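You operate a simulated robot arm through the tools that you are given. There is no shell and no other tool.

You run a simulated robot arm. Do the job below in one go: nothing can be reset, and whatever is moved stays where it is left.

## Task
Snap a chalk line to the blue mark on the grey sheet, then wind the line in.
Fine: draw the white line end out, set the purple brake, press the purple button once and free the brake again. Where these are worked on the way, their far stop is far enough and under half their travel is too little: purple brake.

The check looks at the end state, three seconds after you hand in, the way a careful person would. Anything else that was tipped, shoved, dropped, spilled or broken makes it a failure. Flat cloth is picked up by pressing the open fingertips on it (5 to 10 N) and closing them slowly along it; thin cloth reads only 2 to 8 mm in the jaws.

## Robot
A 7-joint arm with a two-finger parallel gripper, fixed in place. Base frame: the origin is at the foot of the arm, x ahead of it, y to its left, z up; the work surface is at about z = 0.9. Units: m, degrees, N and s.
Its first joint turns from -166.0 to 166.0 degrees. Payload 4.4 kg.
The TCP is the grasp point between the finger pads, 0.023 m short of the fingertips. In the tool frame z runs along the fingers and y along their closing line. The gripper opens to 0.094 m. The fingers are 0.038 m wide and 0.01 m thick; the gripper's body (0.054 by 0.096 m) begins 0.039 m behind the TCP.
Orientation is that of the tool frame in the base frame, as a unit quaternion [w, x, y, z]. With the fingers straight down and closing along the base's y, the tool's x points along the base's -x, its y along +y and its z along -z.

## Interface
- The arm moves only by the tool apply_moves. Its argument "motion" is a list of rows, each a list of 7 numbers: the shift along the tool's x, y, z in units of 250 mm (1.0 is 250 mm), then the turn, a rotation vector about the tool's x, y, z in units of 180 degrees (1.0 is 180 degrees), then the gripper command, from -1 (shut) to 1 (fully open), values between in proportion. In form: [[dx, dy, dz, ax, ay, az, jaw], ...]. A call has 1 to 20 rows; each row is the pose to reach, as a shift and turn from the pose commanded when the call began, along the tool's axes at that moment. A call with a number of a shift or a turn outside -1 to 1 is refused whole. Rows are played at 5 a second. More than 0.05 m and 8.6 degrees between two rows, or a gripper value outside its range, and nothing of the call is played. A pose out of reach is approached as far as the arm can. The call stops where the force on the tool passes 50 N (or 10 N more than at its start, if that is more) or the arm is blocked; 0.2 s more then pass. The fingers move at their own pace (about 0.072 m/s each) and stop on an object; they squeeze with about 42 N. The grip force told is the motor's: it shows also when the fingers shut on nothing. Time passes only in rows, and 0.2 s behind the last, so rows that repeat a pose let the fingers close. The reply holds the time, the measured pose of the TCP, the force on the tool along the base axes, the opening and the grip force, in the units named above and with some noise, with the torque about the TCP (base axes, N m) and any sound that the robot's microphone picked up.
- Cameras (640 x 400 px; columns grow to the right, rows downward): "scene" is fixed at [0.053, 0.6616, 1.7333]; the picture's right is [-0.57, -0.82, 0.00], its down [-0.43, 0.30, -0.85] and it looks along [0.70, -0.48, -0.52] (base axes); focal length 339 px, centre (320, 200). "wrist" rides on the gripper at [0.086, 0.016, -0.074] in the tool frame; the picture's right is [-0.18, 0.98, 0.00], its down [-0.58, -0.11, -0.81] and it looks along [-0.79, -0.15, 0.59] (tool axes); focal length 243 px, centre (320, 200).
- camera(camera): a new picture of that camera. The clock stands still meanwhile.
- point_at(camera, pixels): for up to 12 pixels [column, row] of the newest picture of that camera ("zoom" is the newest enlarged one), the place [x, y, z] in the base frame of the surface seen there, good to about 0.002 m, but the place of the scene camera against the robot may be out by one fixed shift of up to 0.018 m in any direction. The clock stands still meanwhile.
- close_up(camera, box): a new picture of the part [left, top, right, bottom] of that camera's present view, enlarged. The clock stands still meanwhile.
- close_job(): hands the job in; it is judged then, once.

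Open the gripper and draw the arm clear of the work before you hand the job in, unless the task says otherwise.

The tools are called as name(argument=value, ...) on one line, values as JSON. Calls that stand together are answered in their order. apply_moves: Moves the arm, as the interface text tells. Its arguments: {"type":"object","properties":{"motion":{"type":"array"}},"required":["motion"]} The other tools are called the same way: camera (camera) takes a picture; point_at (camera, pixels) gives the place of the surface under pixels of a picture; close_up (camera, box) takes an enlarged picture of a part of a camera's view; close_job () hands the job in.

At the start:

```text
clock: 0.0
tcp_pos: [0.6873, 0.0366, 1.2914]
orientation: [-0.001, 0.0, 1.0, 0.0]
force: [-1.8, -0.7, -0.5]
torque: [-0.03, -0.04, -0.02]
grip_width: 0.0945
gripper_force: 0.0
```

scene: 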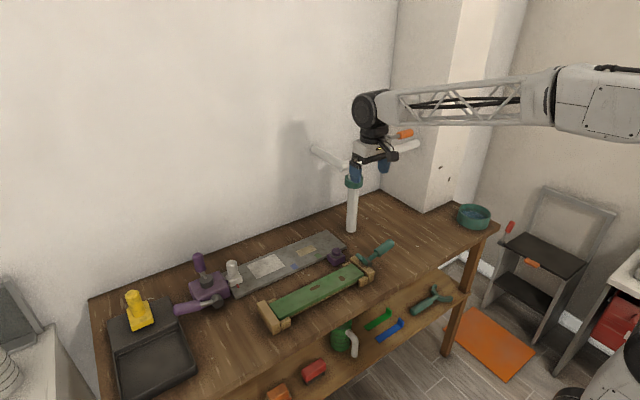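
wrist: 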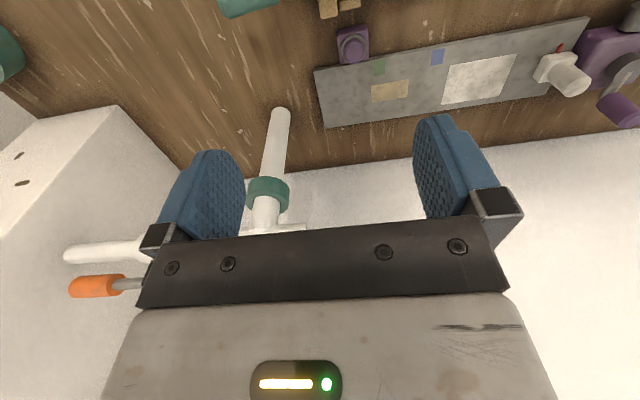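

The pictures show a grey sheet with a purple tool at its left (scene about 205,285), a white end piece (233,272), a purple button-like thing (336,257). I'll take enlarged views to understand the parts.

close_up(camera="scene", box=[160, 220, 400, 340])

close_up(camera="wrist", box=[310, 0, 640, 140])

```text
2.67 times, centred on (280, 280) of scene
```

zoom: 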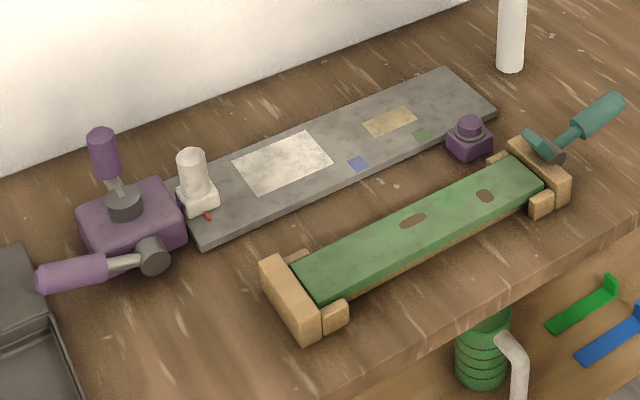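

```text
1.94 times, centred on (475, 70) of wrist
```

zoom: 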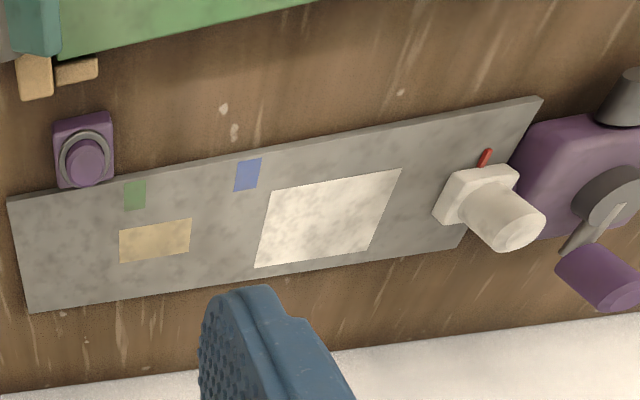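

The white end with a red pointer sits at the sheet's left end; a blue mark is at scene (≈293,267). I'll measure places of the parts in the scene zoom.

close_up(camera="scene", box=[165, 240, 265, 330])

```text
4.44 times, centred on (215, 285) of scene
```

zoom: 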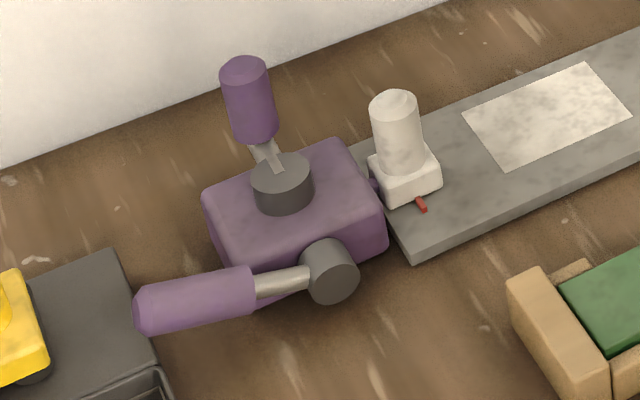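

I'll measure points on the reel, its two handles, the white end and the sheet.

point_at(camera="zoom", pixels=[[243, 65], [253, 130], [285, 165], [270, 160], [395, 95], [400, 160], [421, 205], [335, 275], [240, 285], [150, 305], [290, 285], [450, 235]])

close_up(camera="scene", box=[250, 220, 400, 310])

```text
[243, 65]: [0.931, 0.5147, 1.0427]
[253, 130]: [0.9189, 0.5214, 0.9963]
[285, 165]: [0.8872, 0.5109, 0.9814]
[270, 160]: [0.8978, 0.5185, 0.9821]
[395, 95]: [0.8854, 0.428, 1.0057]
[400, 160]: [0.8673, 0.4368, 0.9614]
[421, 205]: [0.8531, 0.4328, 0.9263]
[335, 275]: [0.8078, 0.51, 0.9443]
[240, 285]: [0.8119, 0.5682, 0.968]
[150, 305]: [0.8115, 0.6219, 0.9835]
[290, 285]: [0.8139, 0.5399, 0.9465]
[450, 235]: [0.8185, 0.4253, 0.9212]
```

```text
4.27 times, centred on (325, 265) of scene
```

zoom: 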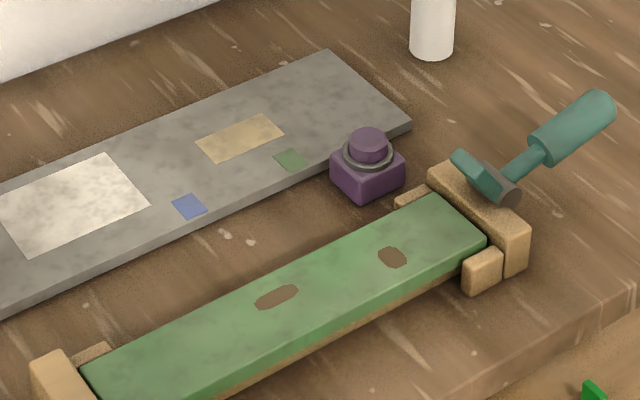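

Now I'll measure the marks, sheet edges and button in this zoom.

point_at(camera="zoom", pixels=[[189, 206], [203, 208], [176, 205], [290, 160], [368, 137], [368, 175], [345, 175], [330, 60], [405, 125], [20, 300], [100, 260], [300, 170]])

close_up(camera="scene", box=[215, 250, 265, 300])

```text
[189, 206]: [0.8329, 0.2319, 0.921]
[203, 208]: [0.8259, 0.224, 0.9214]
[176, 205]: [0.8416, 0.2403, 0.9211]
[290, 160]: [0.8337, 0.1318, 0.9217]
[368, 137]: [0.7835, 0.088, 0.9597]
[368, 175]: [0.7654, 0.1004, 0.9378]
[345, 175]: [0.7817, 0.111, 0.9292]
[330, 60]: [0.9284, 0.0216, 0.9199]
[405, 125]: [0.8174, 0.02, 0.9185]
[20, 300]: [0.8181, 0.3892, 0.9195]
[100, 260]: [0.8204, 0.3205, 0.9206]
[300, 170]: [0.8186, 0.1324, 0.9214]
```

```text
8.00 times, centred on (240, 275) of scene
```

zoom: 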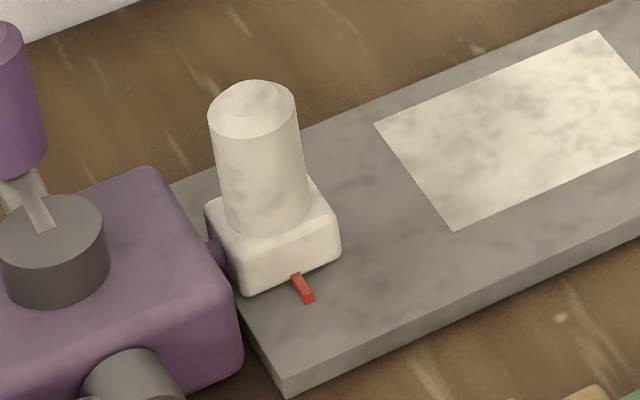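

Blue mark centre is at about y=0.232, the red pointer at y≈0.433 (scene frame, shift unknown). Before moving I check the tall white post near the gripper with the wrist picture.

camera(camera="wrist")

point_at(camera="wrist", pixels=[[265, 200], [278, 115], [90, 252], [300, 228], [437, 56], [380, 66], [555, 47], [562, 80], [352, 45], [350, 160], [620, 115], [405, 95]])

camera(camera="scene")

point_at(camera="scene", pixels=[[315, 150], [345, 165], [355, 180], [352, 225], [410, 146], [405, 133], [293, 267], [233, 268], [336, 252], [260, 180], [430, 160], [280, 290]])

```text
taken
```

wrist: 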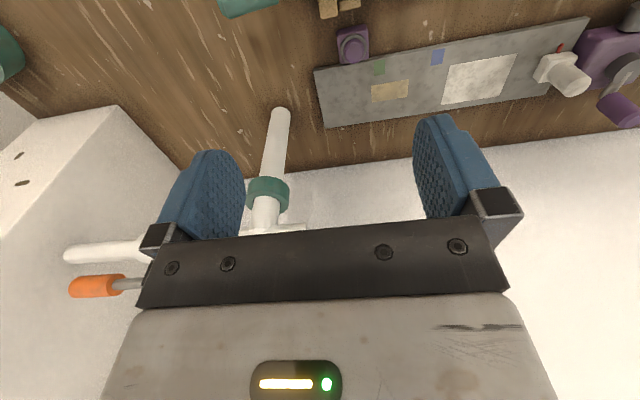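

```text
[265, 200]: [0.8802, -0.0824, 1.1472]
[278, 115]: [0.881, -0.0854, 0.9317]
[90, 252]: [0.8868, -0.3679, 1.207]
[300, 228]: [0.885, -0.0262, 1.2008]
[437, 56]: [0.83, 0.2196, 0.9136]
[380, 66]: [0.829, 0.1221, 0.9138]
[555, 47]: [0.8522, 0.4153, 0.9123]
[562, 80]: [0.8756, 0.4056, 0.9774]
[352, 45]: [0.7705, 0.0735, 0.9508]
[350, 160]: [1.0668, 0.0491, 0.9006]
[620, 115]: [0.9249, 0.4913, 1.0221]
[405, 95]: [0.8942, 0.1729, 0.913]
```

```text
taken
```

scene: 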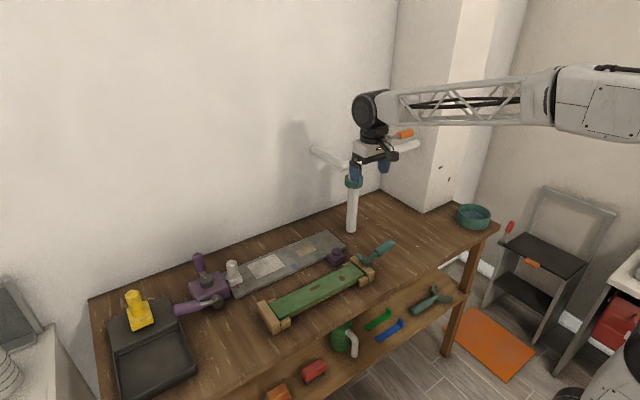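

```text
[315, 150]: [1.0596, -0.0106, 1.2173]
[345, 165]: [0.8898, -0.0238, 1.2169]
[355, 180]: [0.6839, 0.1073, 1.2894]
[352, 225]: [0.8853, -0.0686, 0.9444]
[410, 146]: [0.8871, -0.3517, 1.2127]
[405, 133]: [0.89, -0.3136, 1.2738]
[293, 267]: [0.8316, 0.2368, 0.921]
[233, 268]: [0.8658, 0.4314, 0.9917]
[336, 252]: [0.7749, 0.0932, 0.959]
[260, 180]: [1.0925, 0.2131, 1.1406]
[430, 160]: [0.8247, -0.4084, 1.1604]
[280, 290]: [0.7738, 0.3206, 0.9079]
```

Wrist and scene differ by about (0.003, 0.016, 0.0075) (e.g. blue mark wrist y=0.2196 vs scene 0.2345), so I trust the wrist frame. I move toward the reel, staying high, for a closer look.

apply_moves(motion=[[0.02, 0.16, 0.04, 0, 0, 0, 1], [0.04, 0.32, 0.08, 0, 0, 0, 1], [0.06, 0.48, 0.12, 0, 0, 0, 1], [0.08, 0.64, 0.16, 0, 0, 0, 1], [0.1, 0.8, 0.2, 0, 0, 0, 1], [0.12, 0.96, 0.24, 0, 0, 0, 1]])

camera(camera="wrist")

```text
clock: 1.4
tcp_pos: [0.6573, 0.2772, 1.2308]
orientation: [-0.001, 0.0, 1.0, 0.0]
force: [-0.5, 0.2, 0.0]
torque: [-0.02, -0.03, 0.03]
grip_width: 0.094
gripper_force: 0.1
```

```text
taken
```

wrist: 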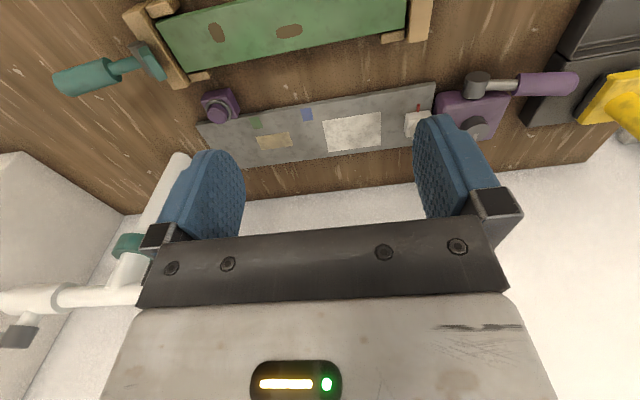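

The reel is at right (465,110) partly hidden by the finger; I move further left (+y) to see it between the fingers.

apply_moves(motion=[[0, 0.16, 0, 0, 0, 0, 1], [0, 0.32, 0, 0, 0, 0, 1], [0, 0.48, 0, 0, 0, 0, 1], [0, 0.64, 0, 0, 0, 0, 1], [0, 0.76, 0, 0, 0, 0, 1]])

camera(camera="wrist")

close_up(camera="wrist", box=[160, 20, 480, 220])

```text
clock: 2.6
tcp_pos: [0.6588, 0.4677, 1.2316]
orientation: [0.001, 0.0, 1.0, 0.0]
force: [-0.8, 1.0, 0.7]
torque: [-0.03, -0.01, -0.02]
grip_width: 0.0939
gripper_force: 0.1
```

```text
taken
```

wrist: 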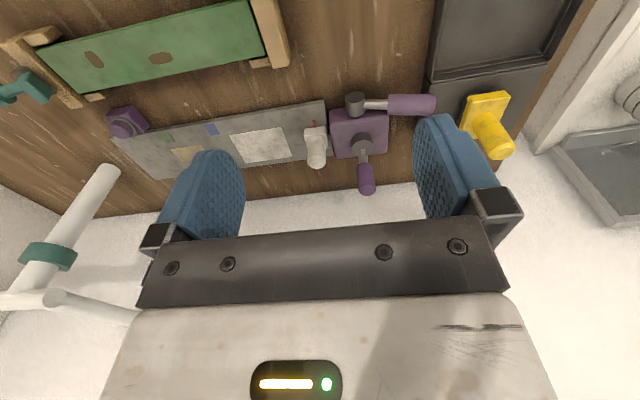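

```text
2.00 times, centred on (320, 120) of wrist
```

zoom: 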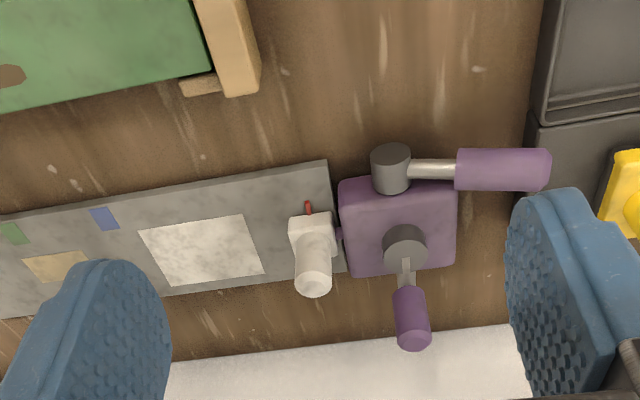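

Clear view of the reel in the zoom: white handle top (313,283), crank top (415,340), crank disc (405,248), lever tip (545,168), lever disc (391,170). I measure these.

point_at(camera="zoom", pixels=[[313, 284], [310, 225], [308, 205], [105, 217], [391, 152], [440, 168], [500, 168], [545, 165], [405, 240], [403, 278], [414, 340], [408, 300]])

close_up(camera="wrist", box=[280, 70, 460, 210])

```text
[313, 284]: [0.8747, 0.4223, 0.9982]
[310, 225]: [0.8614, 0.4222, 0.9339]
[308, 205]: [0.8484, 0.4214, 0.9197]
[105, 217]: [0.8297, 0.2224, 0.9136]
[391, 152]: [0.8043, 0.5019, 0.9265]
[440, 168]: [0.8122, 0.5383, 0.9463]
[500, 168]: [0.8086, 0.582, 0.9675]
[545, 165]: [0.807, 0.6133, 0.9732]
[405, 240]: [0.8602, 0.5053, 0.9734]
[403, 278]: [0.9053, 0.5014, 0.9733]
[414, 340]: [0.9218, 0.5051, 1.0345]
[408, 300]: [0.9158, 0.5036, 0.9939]
```

```text
2.86 times, centred on (370, 140) of wrist
```

zoom: 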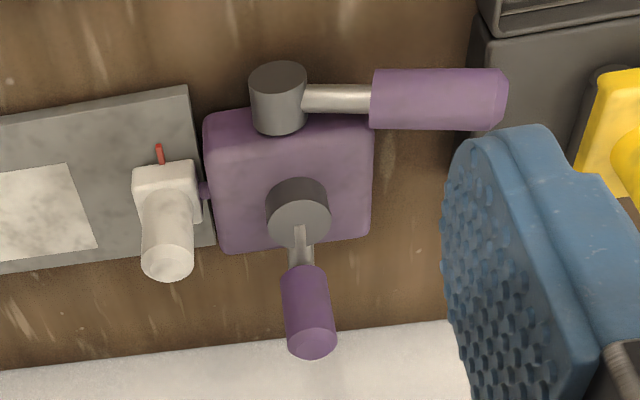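

White handle top is at (0.875, 0.422, 0.998), red pointer y=0.421, blue mark y=0.222; lever runs from the disc (0.80,0.50,0.93) up to its tip (0.807,0.613,0.973); crank knob at (0.921,0.504). I turn the tool so the fingers close along x with the camera toward -y, while approaching above the white handle.

apply_moves(motion=[[-0.0467, -0.0233, 0.0267, 0, 0, -0.0417, 1], [-0.0933, -0.0467, 0.0533, 0, 0, -0.0833, 1], [-0.14, -0.07, 0.08, 0, 0, -0.125, 1], [-0.1867, -0.0933, 0.1067, 0, 0, -0.1667, 1], [-0.2333, -0.1167, 0.1333, 0, 0, -0.2083, 1], [-0.28, -0.14, 0.16, 0, 0, -0.25, 1], [-0.3267, -0.1633, 0.1867, 0, 0, -0.2917, 1], [-0.3733, -0.1867, 0.2133, 0, 0, -0.3333, 1], [-0.42, -0.21, 0.24, 0, 0, -0.375, 1], [-0.4667, -0.2333, 0.2667, 0, 0, -0.4167, 1], [-0.5133, -0.2567, 0.2933, 0, 0, -0.4583, 1], [-0.56, -0.28, 0.32, 0, 0, -0.5, 1]])

camera(camera="wrist")

camera(camera="scene")

```text
clock: 5.2
tcp_pos: [0.7965, 0.3979, 1.1532]
orientation: [-0.001, 0.708, -0.707, 0.001]
force: [-0.4, -0.4, -0.5]
torque: [-0.02, -0.01, -0.01]
grip_width: 0.0939
gripper_force: 0.0
```

```text
taken
```

wrist: 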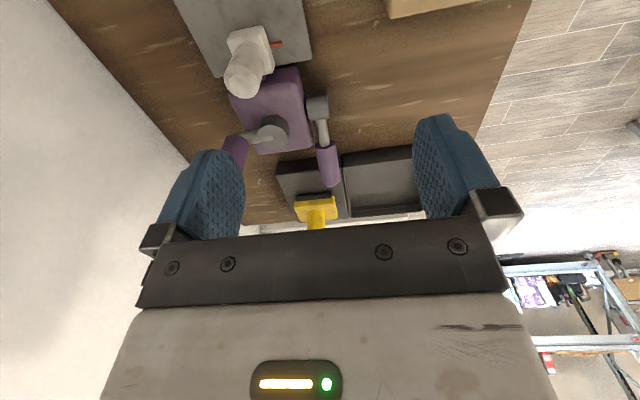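

```text
taken
```

scene: 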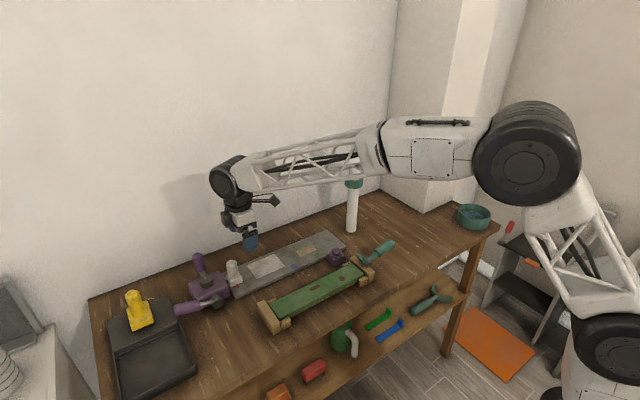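

The arm is above with the tool vertical; white handle top now at wrist (242,80). I measure the handle from this new viewpoint.

close_up(camera="wrist", box=[170, 0, 390, 190])

point_at(camera="wrist", pixels=[[240, 80], [232, 85], [255, 68], [275, 44], [265, 50], [235, 36], [270, 125], [232, 142], [316, 105], [328, 150], [330, 180], [243, 50]])

```text
2.11 times, centred on (280, 95) of wrist
```

zoom: 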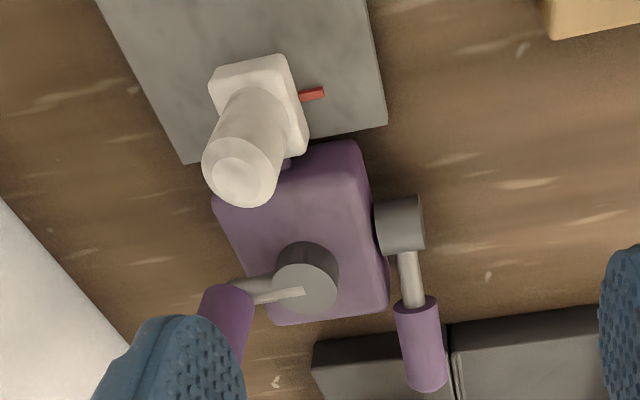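

```text
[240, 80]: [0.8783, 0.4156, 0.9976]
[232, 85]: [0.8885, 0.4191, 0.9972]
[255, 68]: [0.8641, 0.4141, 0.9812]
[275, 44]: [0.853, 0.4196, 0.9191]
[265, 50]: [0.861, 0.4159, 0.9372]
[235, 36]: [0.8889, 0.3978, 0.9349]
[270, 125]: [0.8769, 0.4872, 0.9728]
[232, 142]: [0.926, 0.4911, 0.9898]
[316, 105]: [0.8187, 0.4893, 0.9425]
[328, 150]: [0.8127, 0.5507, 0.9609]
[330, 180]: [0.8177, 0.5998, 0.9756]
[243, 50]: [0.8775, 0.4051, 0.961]
```

I refine: the handle's top ellipse centre is near zoom (243,180); I also sample disc, knob and block edges.

point_at(camera="zoom", pixels=[[243, 178], [210, 165], [278, 160], [245, 205], [305, 285], [280, 285], [336, 285], [313, 94], [215, 75], [285, 60], [300, 150], [345, 160]])

```text
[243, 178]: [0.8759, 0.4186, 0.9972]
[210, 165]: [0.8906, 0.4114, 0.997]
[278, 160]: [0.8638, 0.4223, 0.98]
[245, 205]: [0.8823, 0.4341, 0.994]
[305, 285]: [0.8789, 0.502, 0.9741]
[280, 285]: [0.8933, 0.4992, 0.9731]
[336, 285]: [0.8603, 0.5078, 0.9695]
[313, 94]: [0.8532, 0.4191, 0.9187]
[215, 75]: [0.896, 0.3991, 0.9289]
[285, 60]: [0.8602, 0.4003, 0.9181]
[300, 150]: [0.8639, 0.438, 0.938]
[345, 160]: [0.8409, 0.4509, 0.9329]
```

Handle axis ≈ (0.878, 0.419), top z 0.997, block top z 0.938. I move straight over it to z≈1.06 first to test reach.

apply_moves(motion=[[-0.021, -0.0815, 0.093, 0, 0, 0, 1], [-0.042, -0.163, 0.186, 0, 0, 0, 1], [-0.063, -0.2445, 0.28, 0, 0, 0, 1], [-0.084, -0.326, 0.373, 0, 0, 0, 1], [-0.084, -0.326, 0.373, 0, 0, 0, 1]])

camera(camera="wrist")

camera(camera="scene")

```text
clock: 6.4
tcp_pos: [0.8787, 0.4188, 1.0578]
orientation: [0.0, -0.707, 0.707, 0.0]
force: [0.5, 0.9, 0.0]
torque: [-0.03, 0.02, -0.01]
grip_width: 0.094
gripper_force: 0.0
```

```text
taken
```

wrist: 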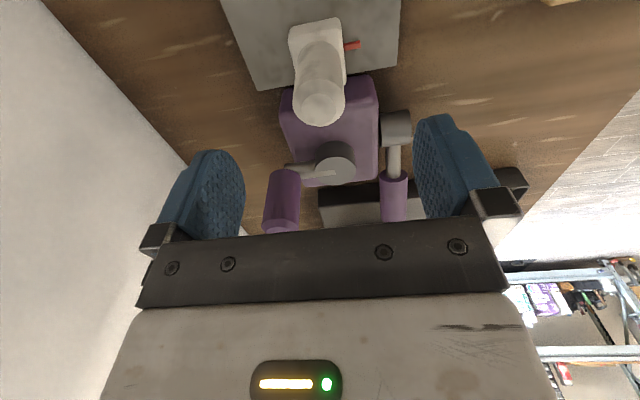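

```text
taken
```

scene: 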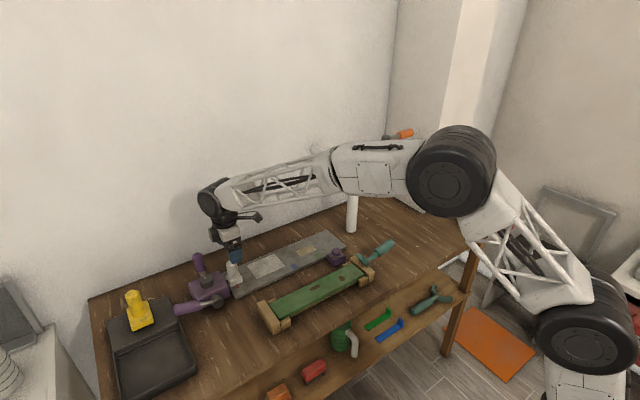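

Reach is fine: TCP (0.8787, 0.4188, 1.058). The handle (wrist 320,105) lies between the fingers; I check its place once more.

point_at(camera="wrist", pixels=[[320, 108], [300, 95], [343, 95], [352, 45], [320, 75], [282, 185], [393, 200], [335, 155]])

```text
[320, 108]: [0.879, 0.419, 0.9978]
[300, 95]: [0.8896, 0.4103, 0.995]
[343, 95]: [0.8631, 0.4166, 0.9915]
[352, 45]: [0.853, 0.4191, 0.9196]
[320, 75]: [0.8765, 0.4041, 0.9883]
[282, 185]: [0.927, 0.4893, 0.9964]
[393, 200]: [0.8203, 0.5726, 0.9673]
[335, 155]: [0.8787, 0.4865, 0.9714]
```

The handle axis (0.878, 0.419) matches the TCP; I descend to TCP z≈0.973 and close the fingers on it.

apply_moves(motion=[[0, 0, 0.085, 0, 0, 0, 1], [0, 0, 0.17, 0, 0, 0, 1], [0, 0, 0.255, 0, 0, 0, 1], [0, 0, 0.34, 0, 0, 0, 1], [0, 0, 0.34, 0, 0, 0, 0], [0, 0, 0.34, 0, 0, 0, -0.4], [0, 0, 0.34, 0, 0, 0, -1], [0, 0, 0.34, 0, 0, 0, -1], [0, 0, 0.34, 0, 0, 0, -1]])

camera(camera="wrist")

```text
clock: 8.4
tcp_pos: [0.881, 0.4185, 0.9735]
orientation: [0.001, 0.708, -0.706, 0.0]
force: [48.8, -1.5, -10.3]
torque: [0.14, 0.69, -0.15]
grip_width: 0.0337
gripper_force: 45.3
```

```text
taken
```

wrist: 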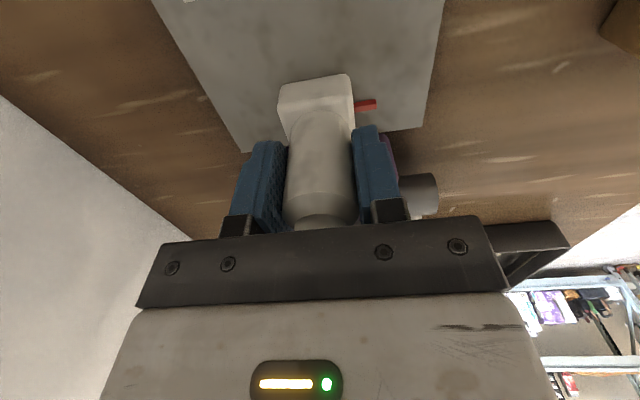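

The handle is gripped (34 mm), but the reading shows +49 N along x, so the handle's axis lies ~3 mm further out. I shift the command by about +3 mm in x to relieve it.

apply_moves(motion=[[0, -0.006, 0, 0, 0, 0, -1], [0, -0.01, 0, 0, 0, 0, -1], [0, -0.01, 0, 0, 0, 0, -1]])

```text
clock: 9.2
tcp_pos: [0.8792, 0.4192, 0.9748]
orientation: [0.001, 0.708, -0.707, -0.001]
force: [-41.8, -17.8, 17.7]
torque: [-0.31, -0.43, 0.11]
grip_width: 0.0338
gripper_force: 45.1
```

The force flipped to -42 N, so the neutral point is about midway; I move back ~1.2 mm.

apply_moves(motion=[[0, 0.0045, 0, 0, 0, 0, -1], [0, 0.0045, 0, 0, 0, 0, -1]])

```text
clock: 9.8
tcp_pos: [0.8799, 0.4184, 0.9725]
orientation: [0.0, 0.707, -0.707, 0.0]
force: [-25.3, -7.6, 13.2]
torque: [-0.34, 0.65, 0.22]
grip_width: 0.0338
gripper_force: 44.7
```

Still -25 N in x; a small further correction of ~0.8 mm.

apply_moves(motion=[[0, 0.003, 0, 0, 0, 0, -1], [0, 0.003, 0, 0, 0, 0, -1], [0, 0.003, 0, 0, 0, 0, -1]])

```text
clock: 10.6
tcp_pos: [0.8802, 0.4184, 0.9737]
orientation: [-0.001, 0.708, -0.706, 0.0]
force: [3.1, -0.5, 7.1]
torque: [0.23, 0.53, -0.05]
grip_width: 0.0337
gripper_force: 44.5
```

Forces are now small (3 N). I pull a little along -y (tool +x), 2 cm, watching the force.

apply_moves(motion=[[0.02, 0, 0, 0, 0, 0, -1], [0.04, 0, 0, 0, 0, 0, -1], [0.06, 0, 0, 0, 0, 0, -1], [0.08, 0, 0, 0, 0, 0, -1]])

camera(camera="scene")

camera(camera="wrist")

```text
clock: 11.6
tcp_pos: [0.8793, 0.3986, 0.974]
orientation: [-0.001, -0.707, 0.707, 0.0]
force: [23.4, 1.7, 4.1]
torque: [0.53, 0.59, -0.19]
grip_width: 0.0337
gripper_force: 45.2
```

```text
taken
```

scene: 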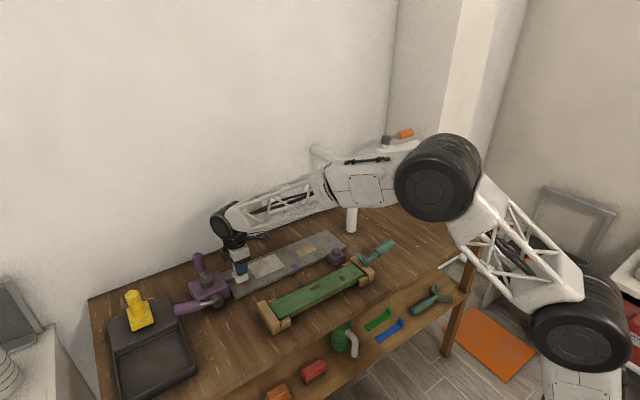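

```text
taken
```

wrist: 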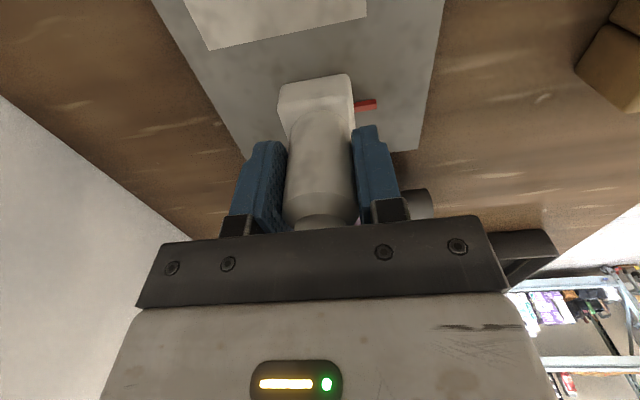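

The white end follows (2 cm out, ~1 N along y). I continue pulling 15.5 cm with a tiny +x correction, stopping short of the blue mark.

apply_moves(motion=[[0.04, -0.002, 0, 0, 0, 0, -1], [0.08, -0.002, 0, 0, 0, 0, -1], [0.12, -0.002, 0, 0, 0, 0, -1], [0.16, -0.002, 0, 0, 0, 0, -1], [0.2, -0.002, 0, 0, 0, 0, -1], [0.24, -0.002, 0, 0, 0, 0, -1], [0.28, -0.002, 0, 0, 0, 0, -1], [0.32, -0.002, 0, 0, 0, 0, -1], [0.36, -0.002, 0, 0, 0, 0, -1], [0.4, -0.002, 0, 0, 0, 0, -1], [0.44, -0.002, 0, 0, 0, 0, -1], [0.48, -0.002, 0, 0, 0, 0, -1], [0.52, -0.002, 0, 0, 0, 0, -1], [0.56, -0.002, 0, 0, 0, 0, -1], [0.6, -0.002, 0, 0, 0, 0, -1], [0.62, -0.002, 0, 0, 0, 0, -1], [0.62, -0.002, 0, 0, 0, 0, -1]])

camera(camera="scene")

camera(camera="wrist")

```text
clock: 15.2
tcp_pos: [0.8806, 0.2429, 0.9736]
orientation: [0.0, 0.707, -0.707, -0.001]
force: [9.9, 0.5, 14.1]
torque: [0.49, 0.69, 0.01]
grip_width: 0.0337
gripper_force: 45.2
```

```text
taken
```

scene: 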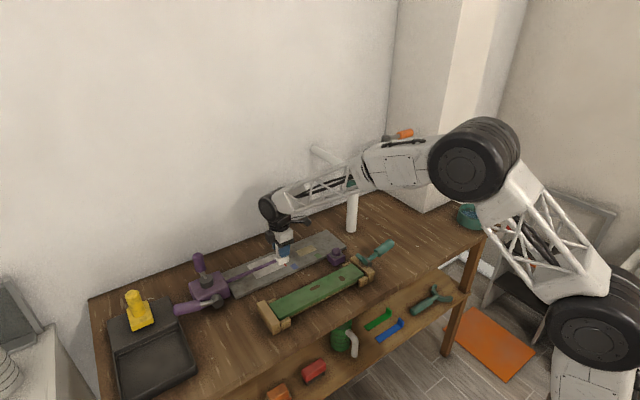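

```text
taken
```

wrist: 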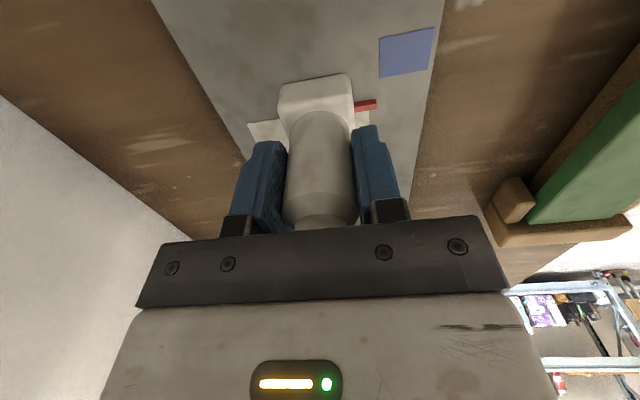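

Pointer (wrist 366,104) and blue mark (405,52) are both visible; I measure both to get the remaining distance.

close_up(camera="wrist", box=[330, 20, 460, 120])

point_at(camera="wrist", pixels=[[366, 101], [360, 105], [374, 103], [405, 52], [380, 42], [433, 32], [381, 75], [429, 67]])

```text
4.00 times, centred on (395, 70) of wrist
```

zoom: 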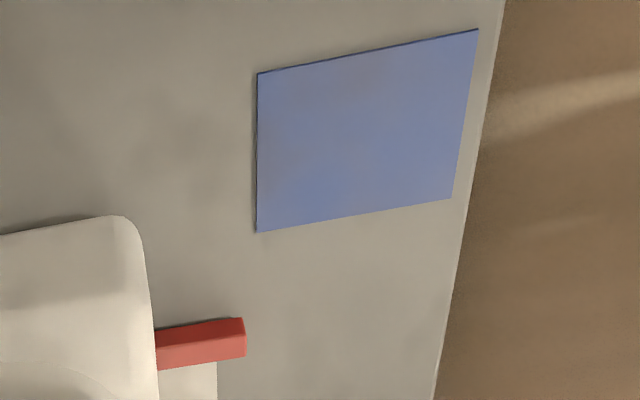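

```text
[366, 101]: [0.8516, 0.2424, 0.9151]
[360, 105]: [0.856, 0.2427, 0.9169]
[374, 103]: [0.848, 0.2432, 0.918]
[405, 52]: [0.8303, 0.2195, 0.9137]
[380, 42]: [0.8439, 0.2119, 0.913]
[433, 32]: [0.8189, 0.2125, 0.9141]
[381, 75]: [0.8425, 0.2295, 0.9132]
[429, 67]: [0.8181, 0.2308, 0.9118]
```

I measure the pointer and mark corners on this zoom for a precise centre-to-centre offset.

point_at(camera="zoom", pixels=[[200, 325], [200, 340], [200, 358], [240, 325], [240, 340], [240, 352], [265, 77], [265, 225], [470, 36], [448, 194], [360, 60], [360, 210]])

```text
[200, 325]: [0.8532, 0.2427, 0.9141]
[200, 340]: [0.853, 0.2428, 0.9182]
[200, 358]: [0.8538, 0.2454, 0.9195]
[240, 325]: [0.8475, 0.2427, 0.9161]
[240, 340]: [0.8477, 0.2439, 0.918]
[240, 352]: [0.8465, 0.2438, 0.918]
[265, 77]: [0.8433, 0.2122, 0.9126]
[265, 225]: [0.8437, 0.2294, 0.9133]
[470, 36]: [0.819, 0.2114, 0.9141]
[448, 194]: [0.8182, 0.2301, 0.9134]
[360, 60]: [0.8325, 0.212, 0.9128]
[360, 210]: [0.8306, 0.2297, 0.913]
```

Pointer centre y≈0.2437, mark centre y≈0.221, so 22.7 mm remain; I pull that much slowly.

apply_moves(motion=[[0.03, 0, 0, 0, 0, 0, -1], [0.06, 0, 0, 0, 0, 0, -1], [0.08, 0, 0, 0, 0, 0, -1], [0.09, 0, 0, 0, 0, 0, -1], [0.09, 0, 0, 0, 0, 0, -1]])

close_up(camera="wrist", box=[330, 60, 460, 140])

```text
clock: 16.4
tcp_pos: [0.88, 0.2202, 0.9737]
orientation: [0.0, -0.707, 0.707, 0.0]
force: [1.3, 0.3, 18.4]
torque: [0.13, 0.69, -0.01]
grip_width: 0.0334
gripper_force: 44.9
```

```text
4.92 times, centred on (395, 100) of wrist
```

zoom: 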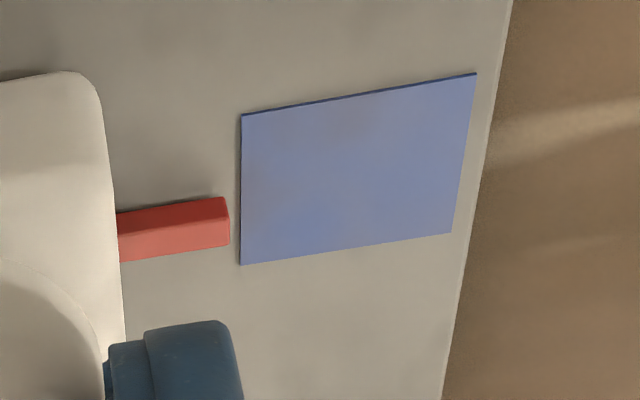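

The pointer now points into the blue mark; I check the numbers.

point_at(camera="zoom", pixels=[[170, 208], [170, 222], [170, 235], [170, 250], [215, 202], [215, 220], [215, 240], [250, 118], [250, 258], [465, 80], [445, 228], [350, 175]])

```text
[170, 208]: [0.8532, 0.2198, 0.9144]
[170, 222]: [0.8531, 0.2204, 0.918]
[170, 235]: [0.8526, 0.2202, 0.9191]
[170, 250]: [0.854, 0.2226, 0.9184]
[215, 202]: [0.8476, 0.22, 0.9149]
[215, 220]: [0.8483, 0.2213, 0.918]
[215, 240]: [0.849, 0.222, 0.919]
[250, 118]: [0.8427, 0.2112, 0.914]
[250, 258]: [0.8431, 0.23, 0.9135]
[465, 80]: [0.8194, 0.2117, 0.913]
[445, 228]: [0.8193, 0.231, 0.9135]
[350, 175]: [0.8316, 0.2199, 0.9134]
```

Pointer centre y≈0.221, mark 0.211–0.231: aligned. I open the fingers gently and check that the end stays.

apply_moves(motion=[[0, 0, 0, 0, 0, 0, 0], [0, 0, 0, 0, 0, 0, 0.4], [0, 0, 0, 0, 0, 0, 0.6], [0, 0, 0, 0, 0, 0, 0.6]])

close_up(camera="wrist", box=[330, 60, 460, 140])

camera(camera="wrist")

```text
clock: 17.4
tcp_pos: [0.8806, 0.2201, 0.9725]
orientation: [0.0, 0.707, -0.707, 0.0]
force: [-0.9, -0.1, -0.7]
torque: [0.0, 0.01, 0.0]
grip_width: 0.0752
gripper_force: 0.2
```

```text
4.92 times, centred on (395, 100) of wrist
```

zoom: 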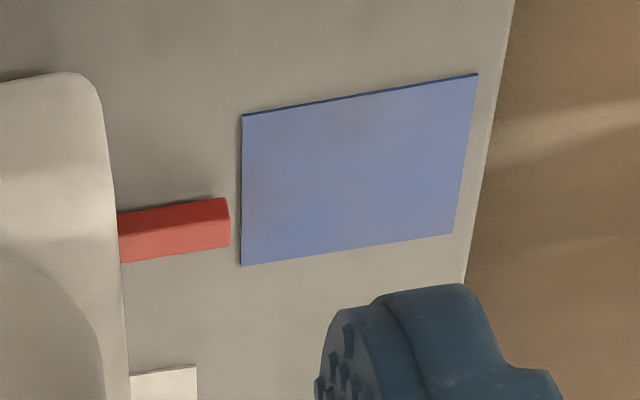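

```text
taken
```

wrist: 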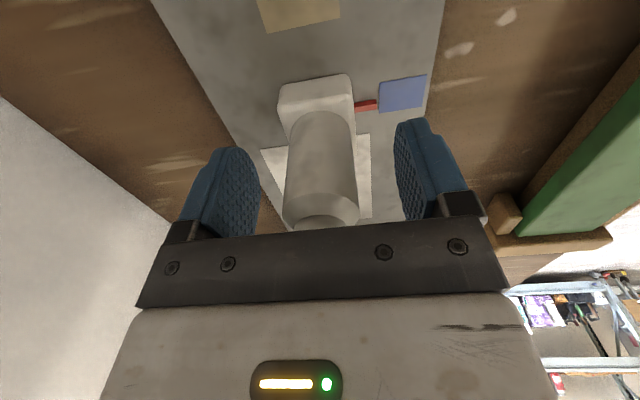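

The end stayed in place. I lift the gripper clear, then go over toward the brake lever, keeping high.

apply_moves(motion=[[0, 0, -0.14, 0, 0, 0, 0.6], [0, 0, -0.3, 0, 0, 0, 0.6], [0, 0, -0.46, 0, 0, 0, 0.6], [0, 0, -0.6, 0, 0, 0, 0.6], [-0.12, 0.05, -0.65, 0, 0, 0, 0.6], [-0.26, 0.12, -0.7, 0, 0, 0, 0.6], [-0.4, 0.19, -0.75, 0, 0, 0, 0.6], [-0.56, 0.26, -0.75, 0, 0, 0, 0.6], [-0.72, 0.32, -0.75, 0, 0, 0, 0.6], [-0.88, 0.36, -0.75, 0, 0, 0, 0.6]])

camera(camera="wrist")

camera(camera="scene")

```text
clock: 19.6
tcp_pos: [0.7899, 0.4413, 1.1622]
orientation: [0.0, -0.707, 0.707, 0.0]
force: [0.0, 0.0, 0.4]
torque: [-0.04, 0.0, 0.01]
grip_width: 0.0751
gripper_force: 0.1
```

```text
taken
```

wrist: 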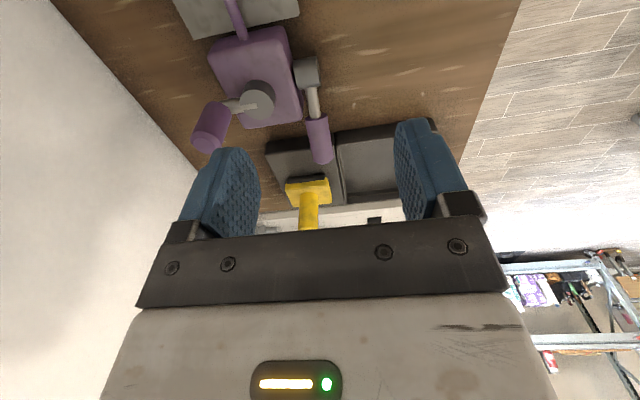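

```text
taken
```

scene: 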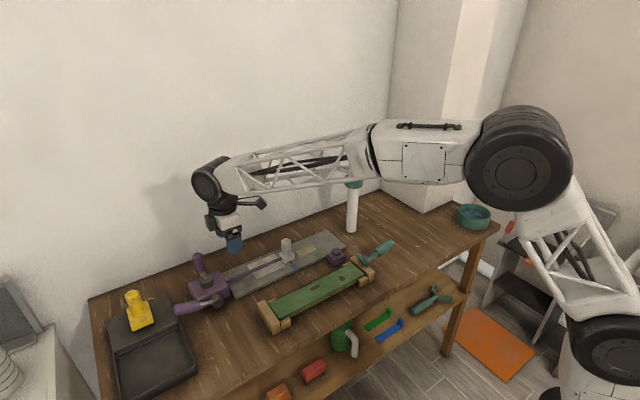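

A purple line now runs along the sheet from the reel to the white end. I zoom on the reel and lever for accurate geometry.

close_up(camera="wrist", box=[180, 10, 380, 180])

close_up(camera="scene", box=[165, 240, 265, 330])

```text
2.35 times, centred on (280, 95) of wrist
```

zoom: 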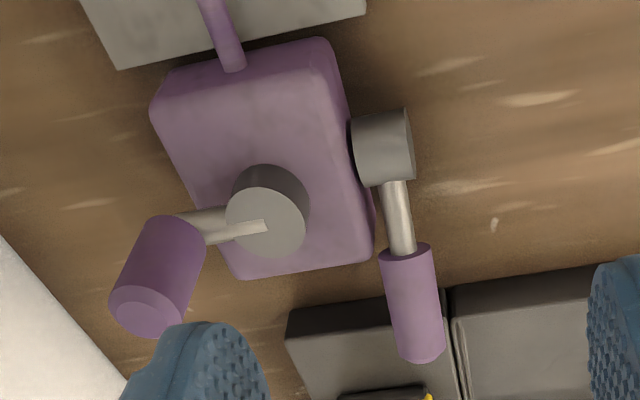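

```text
4.44 times, centred on (215, 285) of scene
```

zoom: 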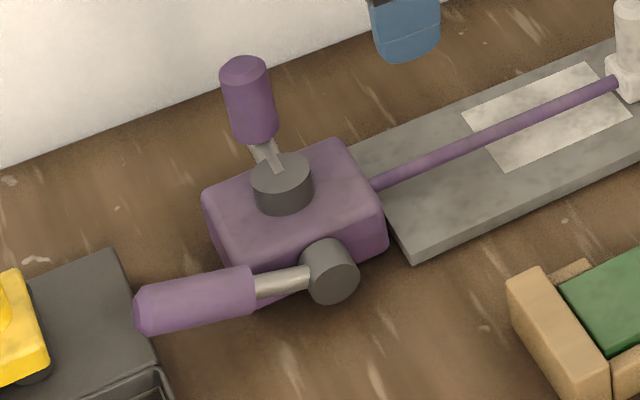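

I retake the wrist zoom and measure the lever, disc and reel faces on it.

close_up(camera="wrist", box=[180, 10, 380, 180])

point_at(camera="zoom", pixels=[[397, 190], [400, 235], [408, 260], [414, 300], [420, 345], [380, 115], [365, 150], [405, 145], [345, 170], [330, 230], [300, 150], [370, 240]])

```text
2.35 times, centred on (280, 95) of wrist
```

zoom: 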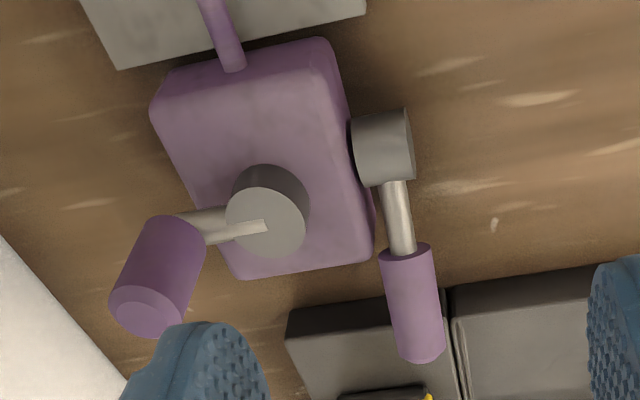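

```text
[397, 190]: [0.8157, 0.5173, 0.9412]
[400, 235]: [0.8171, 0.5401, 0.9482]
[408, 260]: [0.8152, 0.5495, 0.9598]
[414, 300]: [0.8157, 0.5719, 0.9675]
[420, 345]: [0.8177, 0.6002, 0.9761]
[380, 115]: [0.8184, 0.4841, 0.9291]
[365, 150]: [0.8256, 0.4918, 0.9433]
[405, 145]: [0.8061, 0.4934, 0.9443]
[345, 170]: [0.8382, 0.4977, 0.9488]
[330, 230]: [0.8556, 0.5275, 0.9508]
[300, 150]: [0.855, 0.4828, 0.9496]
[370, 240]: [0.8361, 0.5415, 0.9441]
```

Lever lies at x≈0.816, axis near (y 0.4985, z 0.928), inclined ~17.5° up toward +y, grip between y≈0.55 and 0.607. I tilt the tool 20° outward (about x) and go to a pre-grasp 9 cm behind the grip.

apply_moves(motion=[[-0.09, -0.02, 0.098, 0, -0.0222, 0, 0.5], [-0.18, -0.04, 0.195, 0, -0.0444, 0, 0.4], [-0.27, -0.062, 0.293, 0, -0.0667, 0, 0.3], [-0.36, -0.083, 0.39, 0, -0.0889, 0, 0.3], [-0.448, -0.104, 0.488, 0, -0.1111, 0, 0.3], [-0.448, -0.104, 0.488, 0, -0.1111, 0, 0.3]])

camera(camera="wrist")

close_up(camera="scene", box=[130, 190, 290, 330])

```text
clock: 21.0
tcp_pos: [0.8161, 0.5528, 1.0394]
orientation: [0.123, -0.696, 0.697, 0.123]
force: [0.4, -0.8, -0.4]
torque: [0.01, 0.0, -0.01]
grip_width: 0.0609
gripper_force: 0.0
```

```text
taken
```

wrist: 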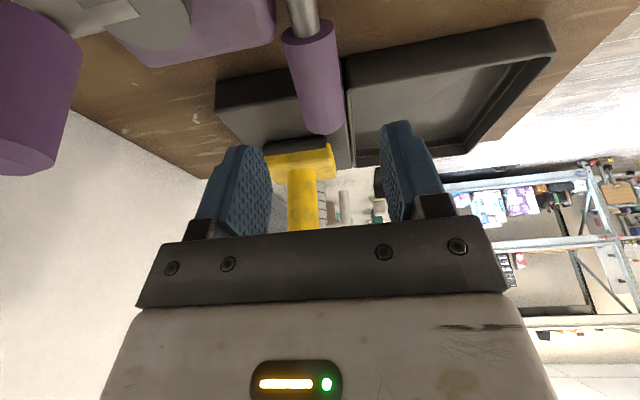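

```text
2.86 times, centred on (210, 260) of scene
```

zoom: 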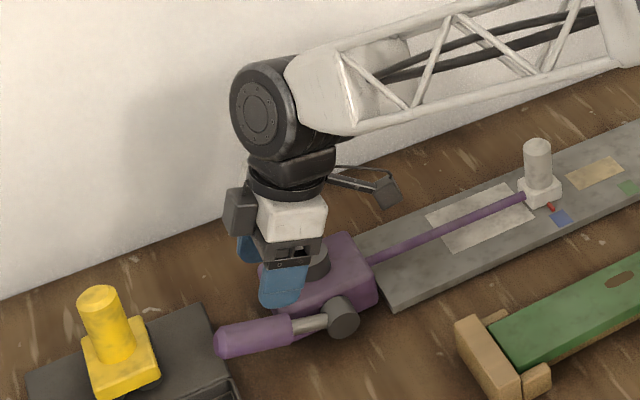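

Pre-grasp reached; the lever's grip appears at wrist (318,85). I measure it from here.

point_at(camera="wrist", pixels=[[302, 40], [312, 60], [318, 85], [325, 120], [295, 60], [330, 60], [300, 90], [338, 85]])

```text
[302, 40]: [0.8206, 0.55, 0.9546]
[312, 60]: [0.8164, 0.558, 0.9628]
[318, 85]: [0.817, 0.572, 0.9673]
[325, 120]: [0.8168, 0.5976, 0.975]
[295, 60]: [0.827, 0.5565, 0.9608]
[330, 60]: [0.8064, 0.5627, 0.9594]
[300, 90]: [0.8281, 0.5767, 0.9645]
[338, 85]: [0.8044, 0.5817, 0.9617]
```

Lever centre x≈0.817. I advance 9 cm along the fingers and close on the grip.

apply_moves(motion=[[0, -0.006, 0.09, 0, 0, 0, 0.3], [0, -0.006, 0.18, 0, 0, 0, 0.3], [0, -0.006, 0.27, 0, 0, 0, 0.3], [0, -0.006, 0.36, 0, 0, 0, 0.3], [0, -0.006, 0.36, 0, 0, 0, 0], [0, -0.006, 0.36, 0, 0, 0, -0.3], [0, -0.006, 0.36, 0, 0, 0, -0.5], [0, -0.006, 0.36, 0, 0, 0, -0.5]])

camera(camera="wrist")

close_up(camera="scene", box=[130, 210, 290, 330])

```text
clock: 22.8
tcp_pos: [0.8178, 0.5849, 0.9544]
orientation: [0.124, -0.695, 0.697, 0.123]
force: [28.6, 10.9, -5.2]
torque: [0.27, 0.14, -0.67]
grip_width: 0.0312
gripper_force: 44.8
```

```text
taken
```

wrist: 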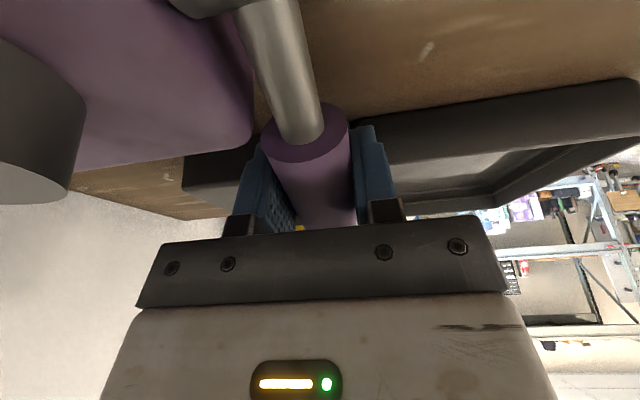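

```text
3.33 times, centred on (210, 270) of scene
```

zoom: 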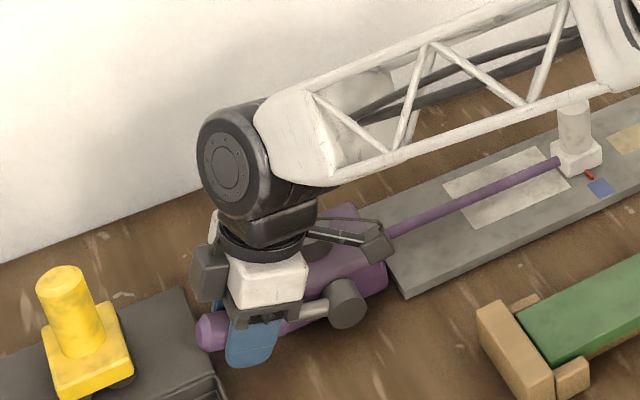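

Gripped (31 mm). I relieve the x force slightly and test moving the lever up by 8 mm (−tool z).

apply_moves(motion=[[0, -0.003, 0, 0, 0, 0, -0.5], [0, -0.003, -0.008, 0, 0, 0, -0.5], [0, -0.003, -0.016, 0, 0, 0, -0.5], [0, -0.003, -0.024, 0, 0, 0, -0.5], [0, -0.003, -0.032, 0, 0, 0, -0.5]])

close_up(camera="scene", box=[130, 210, 290, 330])

```text
clock: 24.0
tcp_pos: [0.8177, 0.5808, 0.9624]
orientation: [-0.122, 0.697, -0.696, -0.124]
force: [-5.1, 26.7, -14.8]
torque: [1.65, -0.2, -1.36]
grip_width: 0.0311
gripper_force: 45.0
```

```text
3.33 times, centred on (210, 270) of scene
```

zoom: 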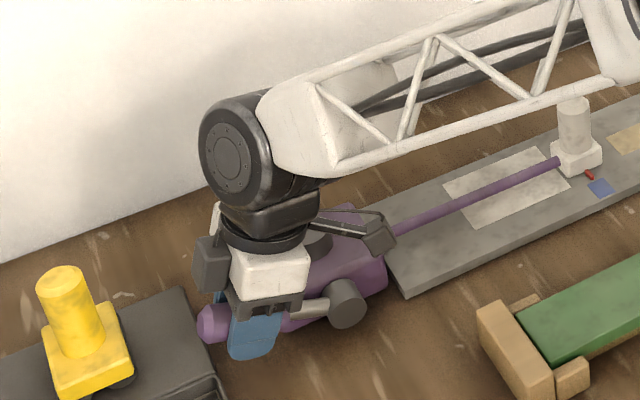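

The lever rotates upward (about 5°) with moderate resistance, so "set" is upward. I continue the arc about the pivot, turning the tool along with the lever by 20°.

apply_moves(motion=[[0.0007, 0, -0.0312, 0, -0.0278, 0, -0.5], [0.0066, 0, -0.0619, 0, -0.0556, 0, -0.5], [0.0147, 0, -0.0921, 0, -0.0833, 0, -0.5], [0.0257, 0, -0.1216, 0, -0.1111, 0, -0.5]])

close_up(camera="scene", box=[130, 210, 290, 330])

```text
clock: 25.0
tcp_pos: [0.8175, 0.5628, 0.9878]
orientation: [-0.241, 0.665, -0.664, -0.242]
force: [-22.1, 1.6, -1.0]
torque: [-0.25, 0.84, -0.69]
grip_width: 0.0312
gripper_force: 44.9
```

```text
3.33 times, centred on (210, 270) of scene
```

zoom: 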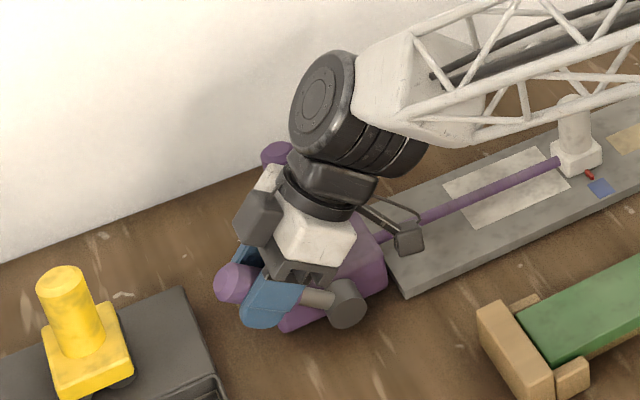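

The lever is now at ~43° with low force; the motion follows well. I continue the arc another 25°, watching for the stop.

apply_moves(motion=[[0.003, 0.002, -0.0313, 0, -0.0278, 0, -0.5], [0.0085, 0.002, -0.062, 0, -0.0556, 0, -0.5], [0.0171, 0.002, -0.0922, 0, -0.0778, 0, -0.5], [0.0279, 0.002, -0.1217, 0, -0.0944, 0, -0.5], [0.0412, 0.002, -0.15, 0, -0.1111, 0, -0.5]])

close_up(camera="scene", box=[130, 210, 290, 330])

camera(camera="wrist")

```text
clock: 26.2
tcp_pos: [0.8179, 0.5326, 1.0095]
orientation: [0.355, -0.612, 0.613, 0.353]
force: [5.7, 26.7, -11.6]
torque: [-0.46, 1.45, -0.38]
grip_width: 0.0313
gripper_force: 44.9
```

```text
3.33 times, centred on (210, 270) of scene
```

zoom: 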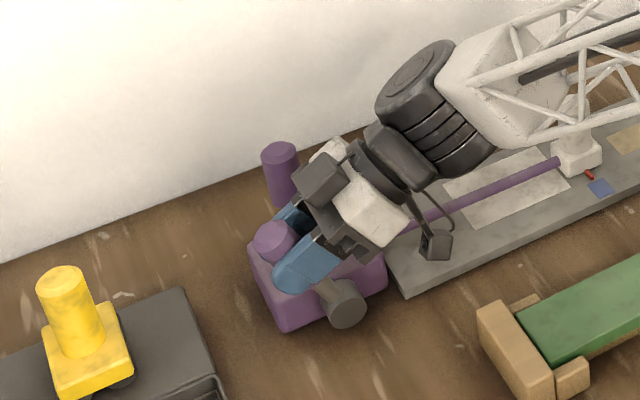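

```text
taken
```

wrist: 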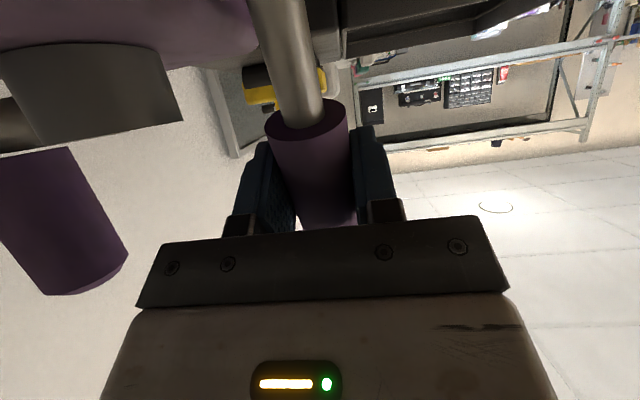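

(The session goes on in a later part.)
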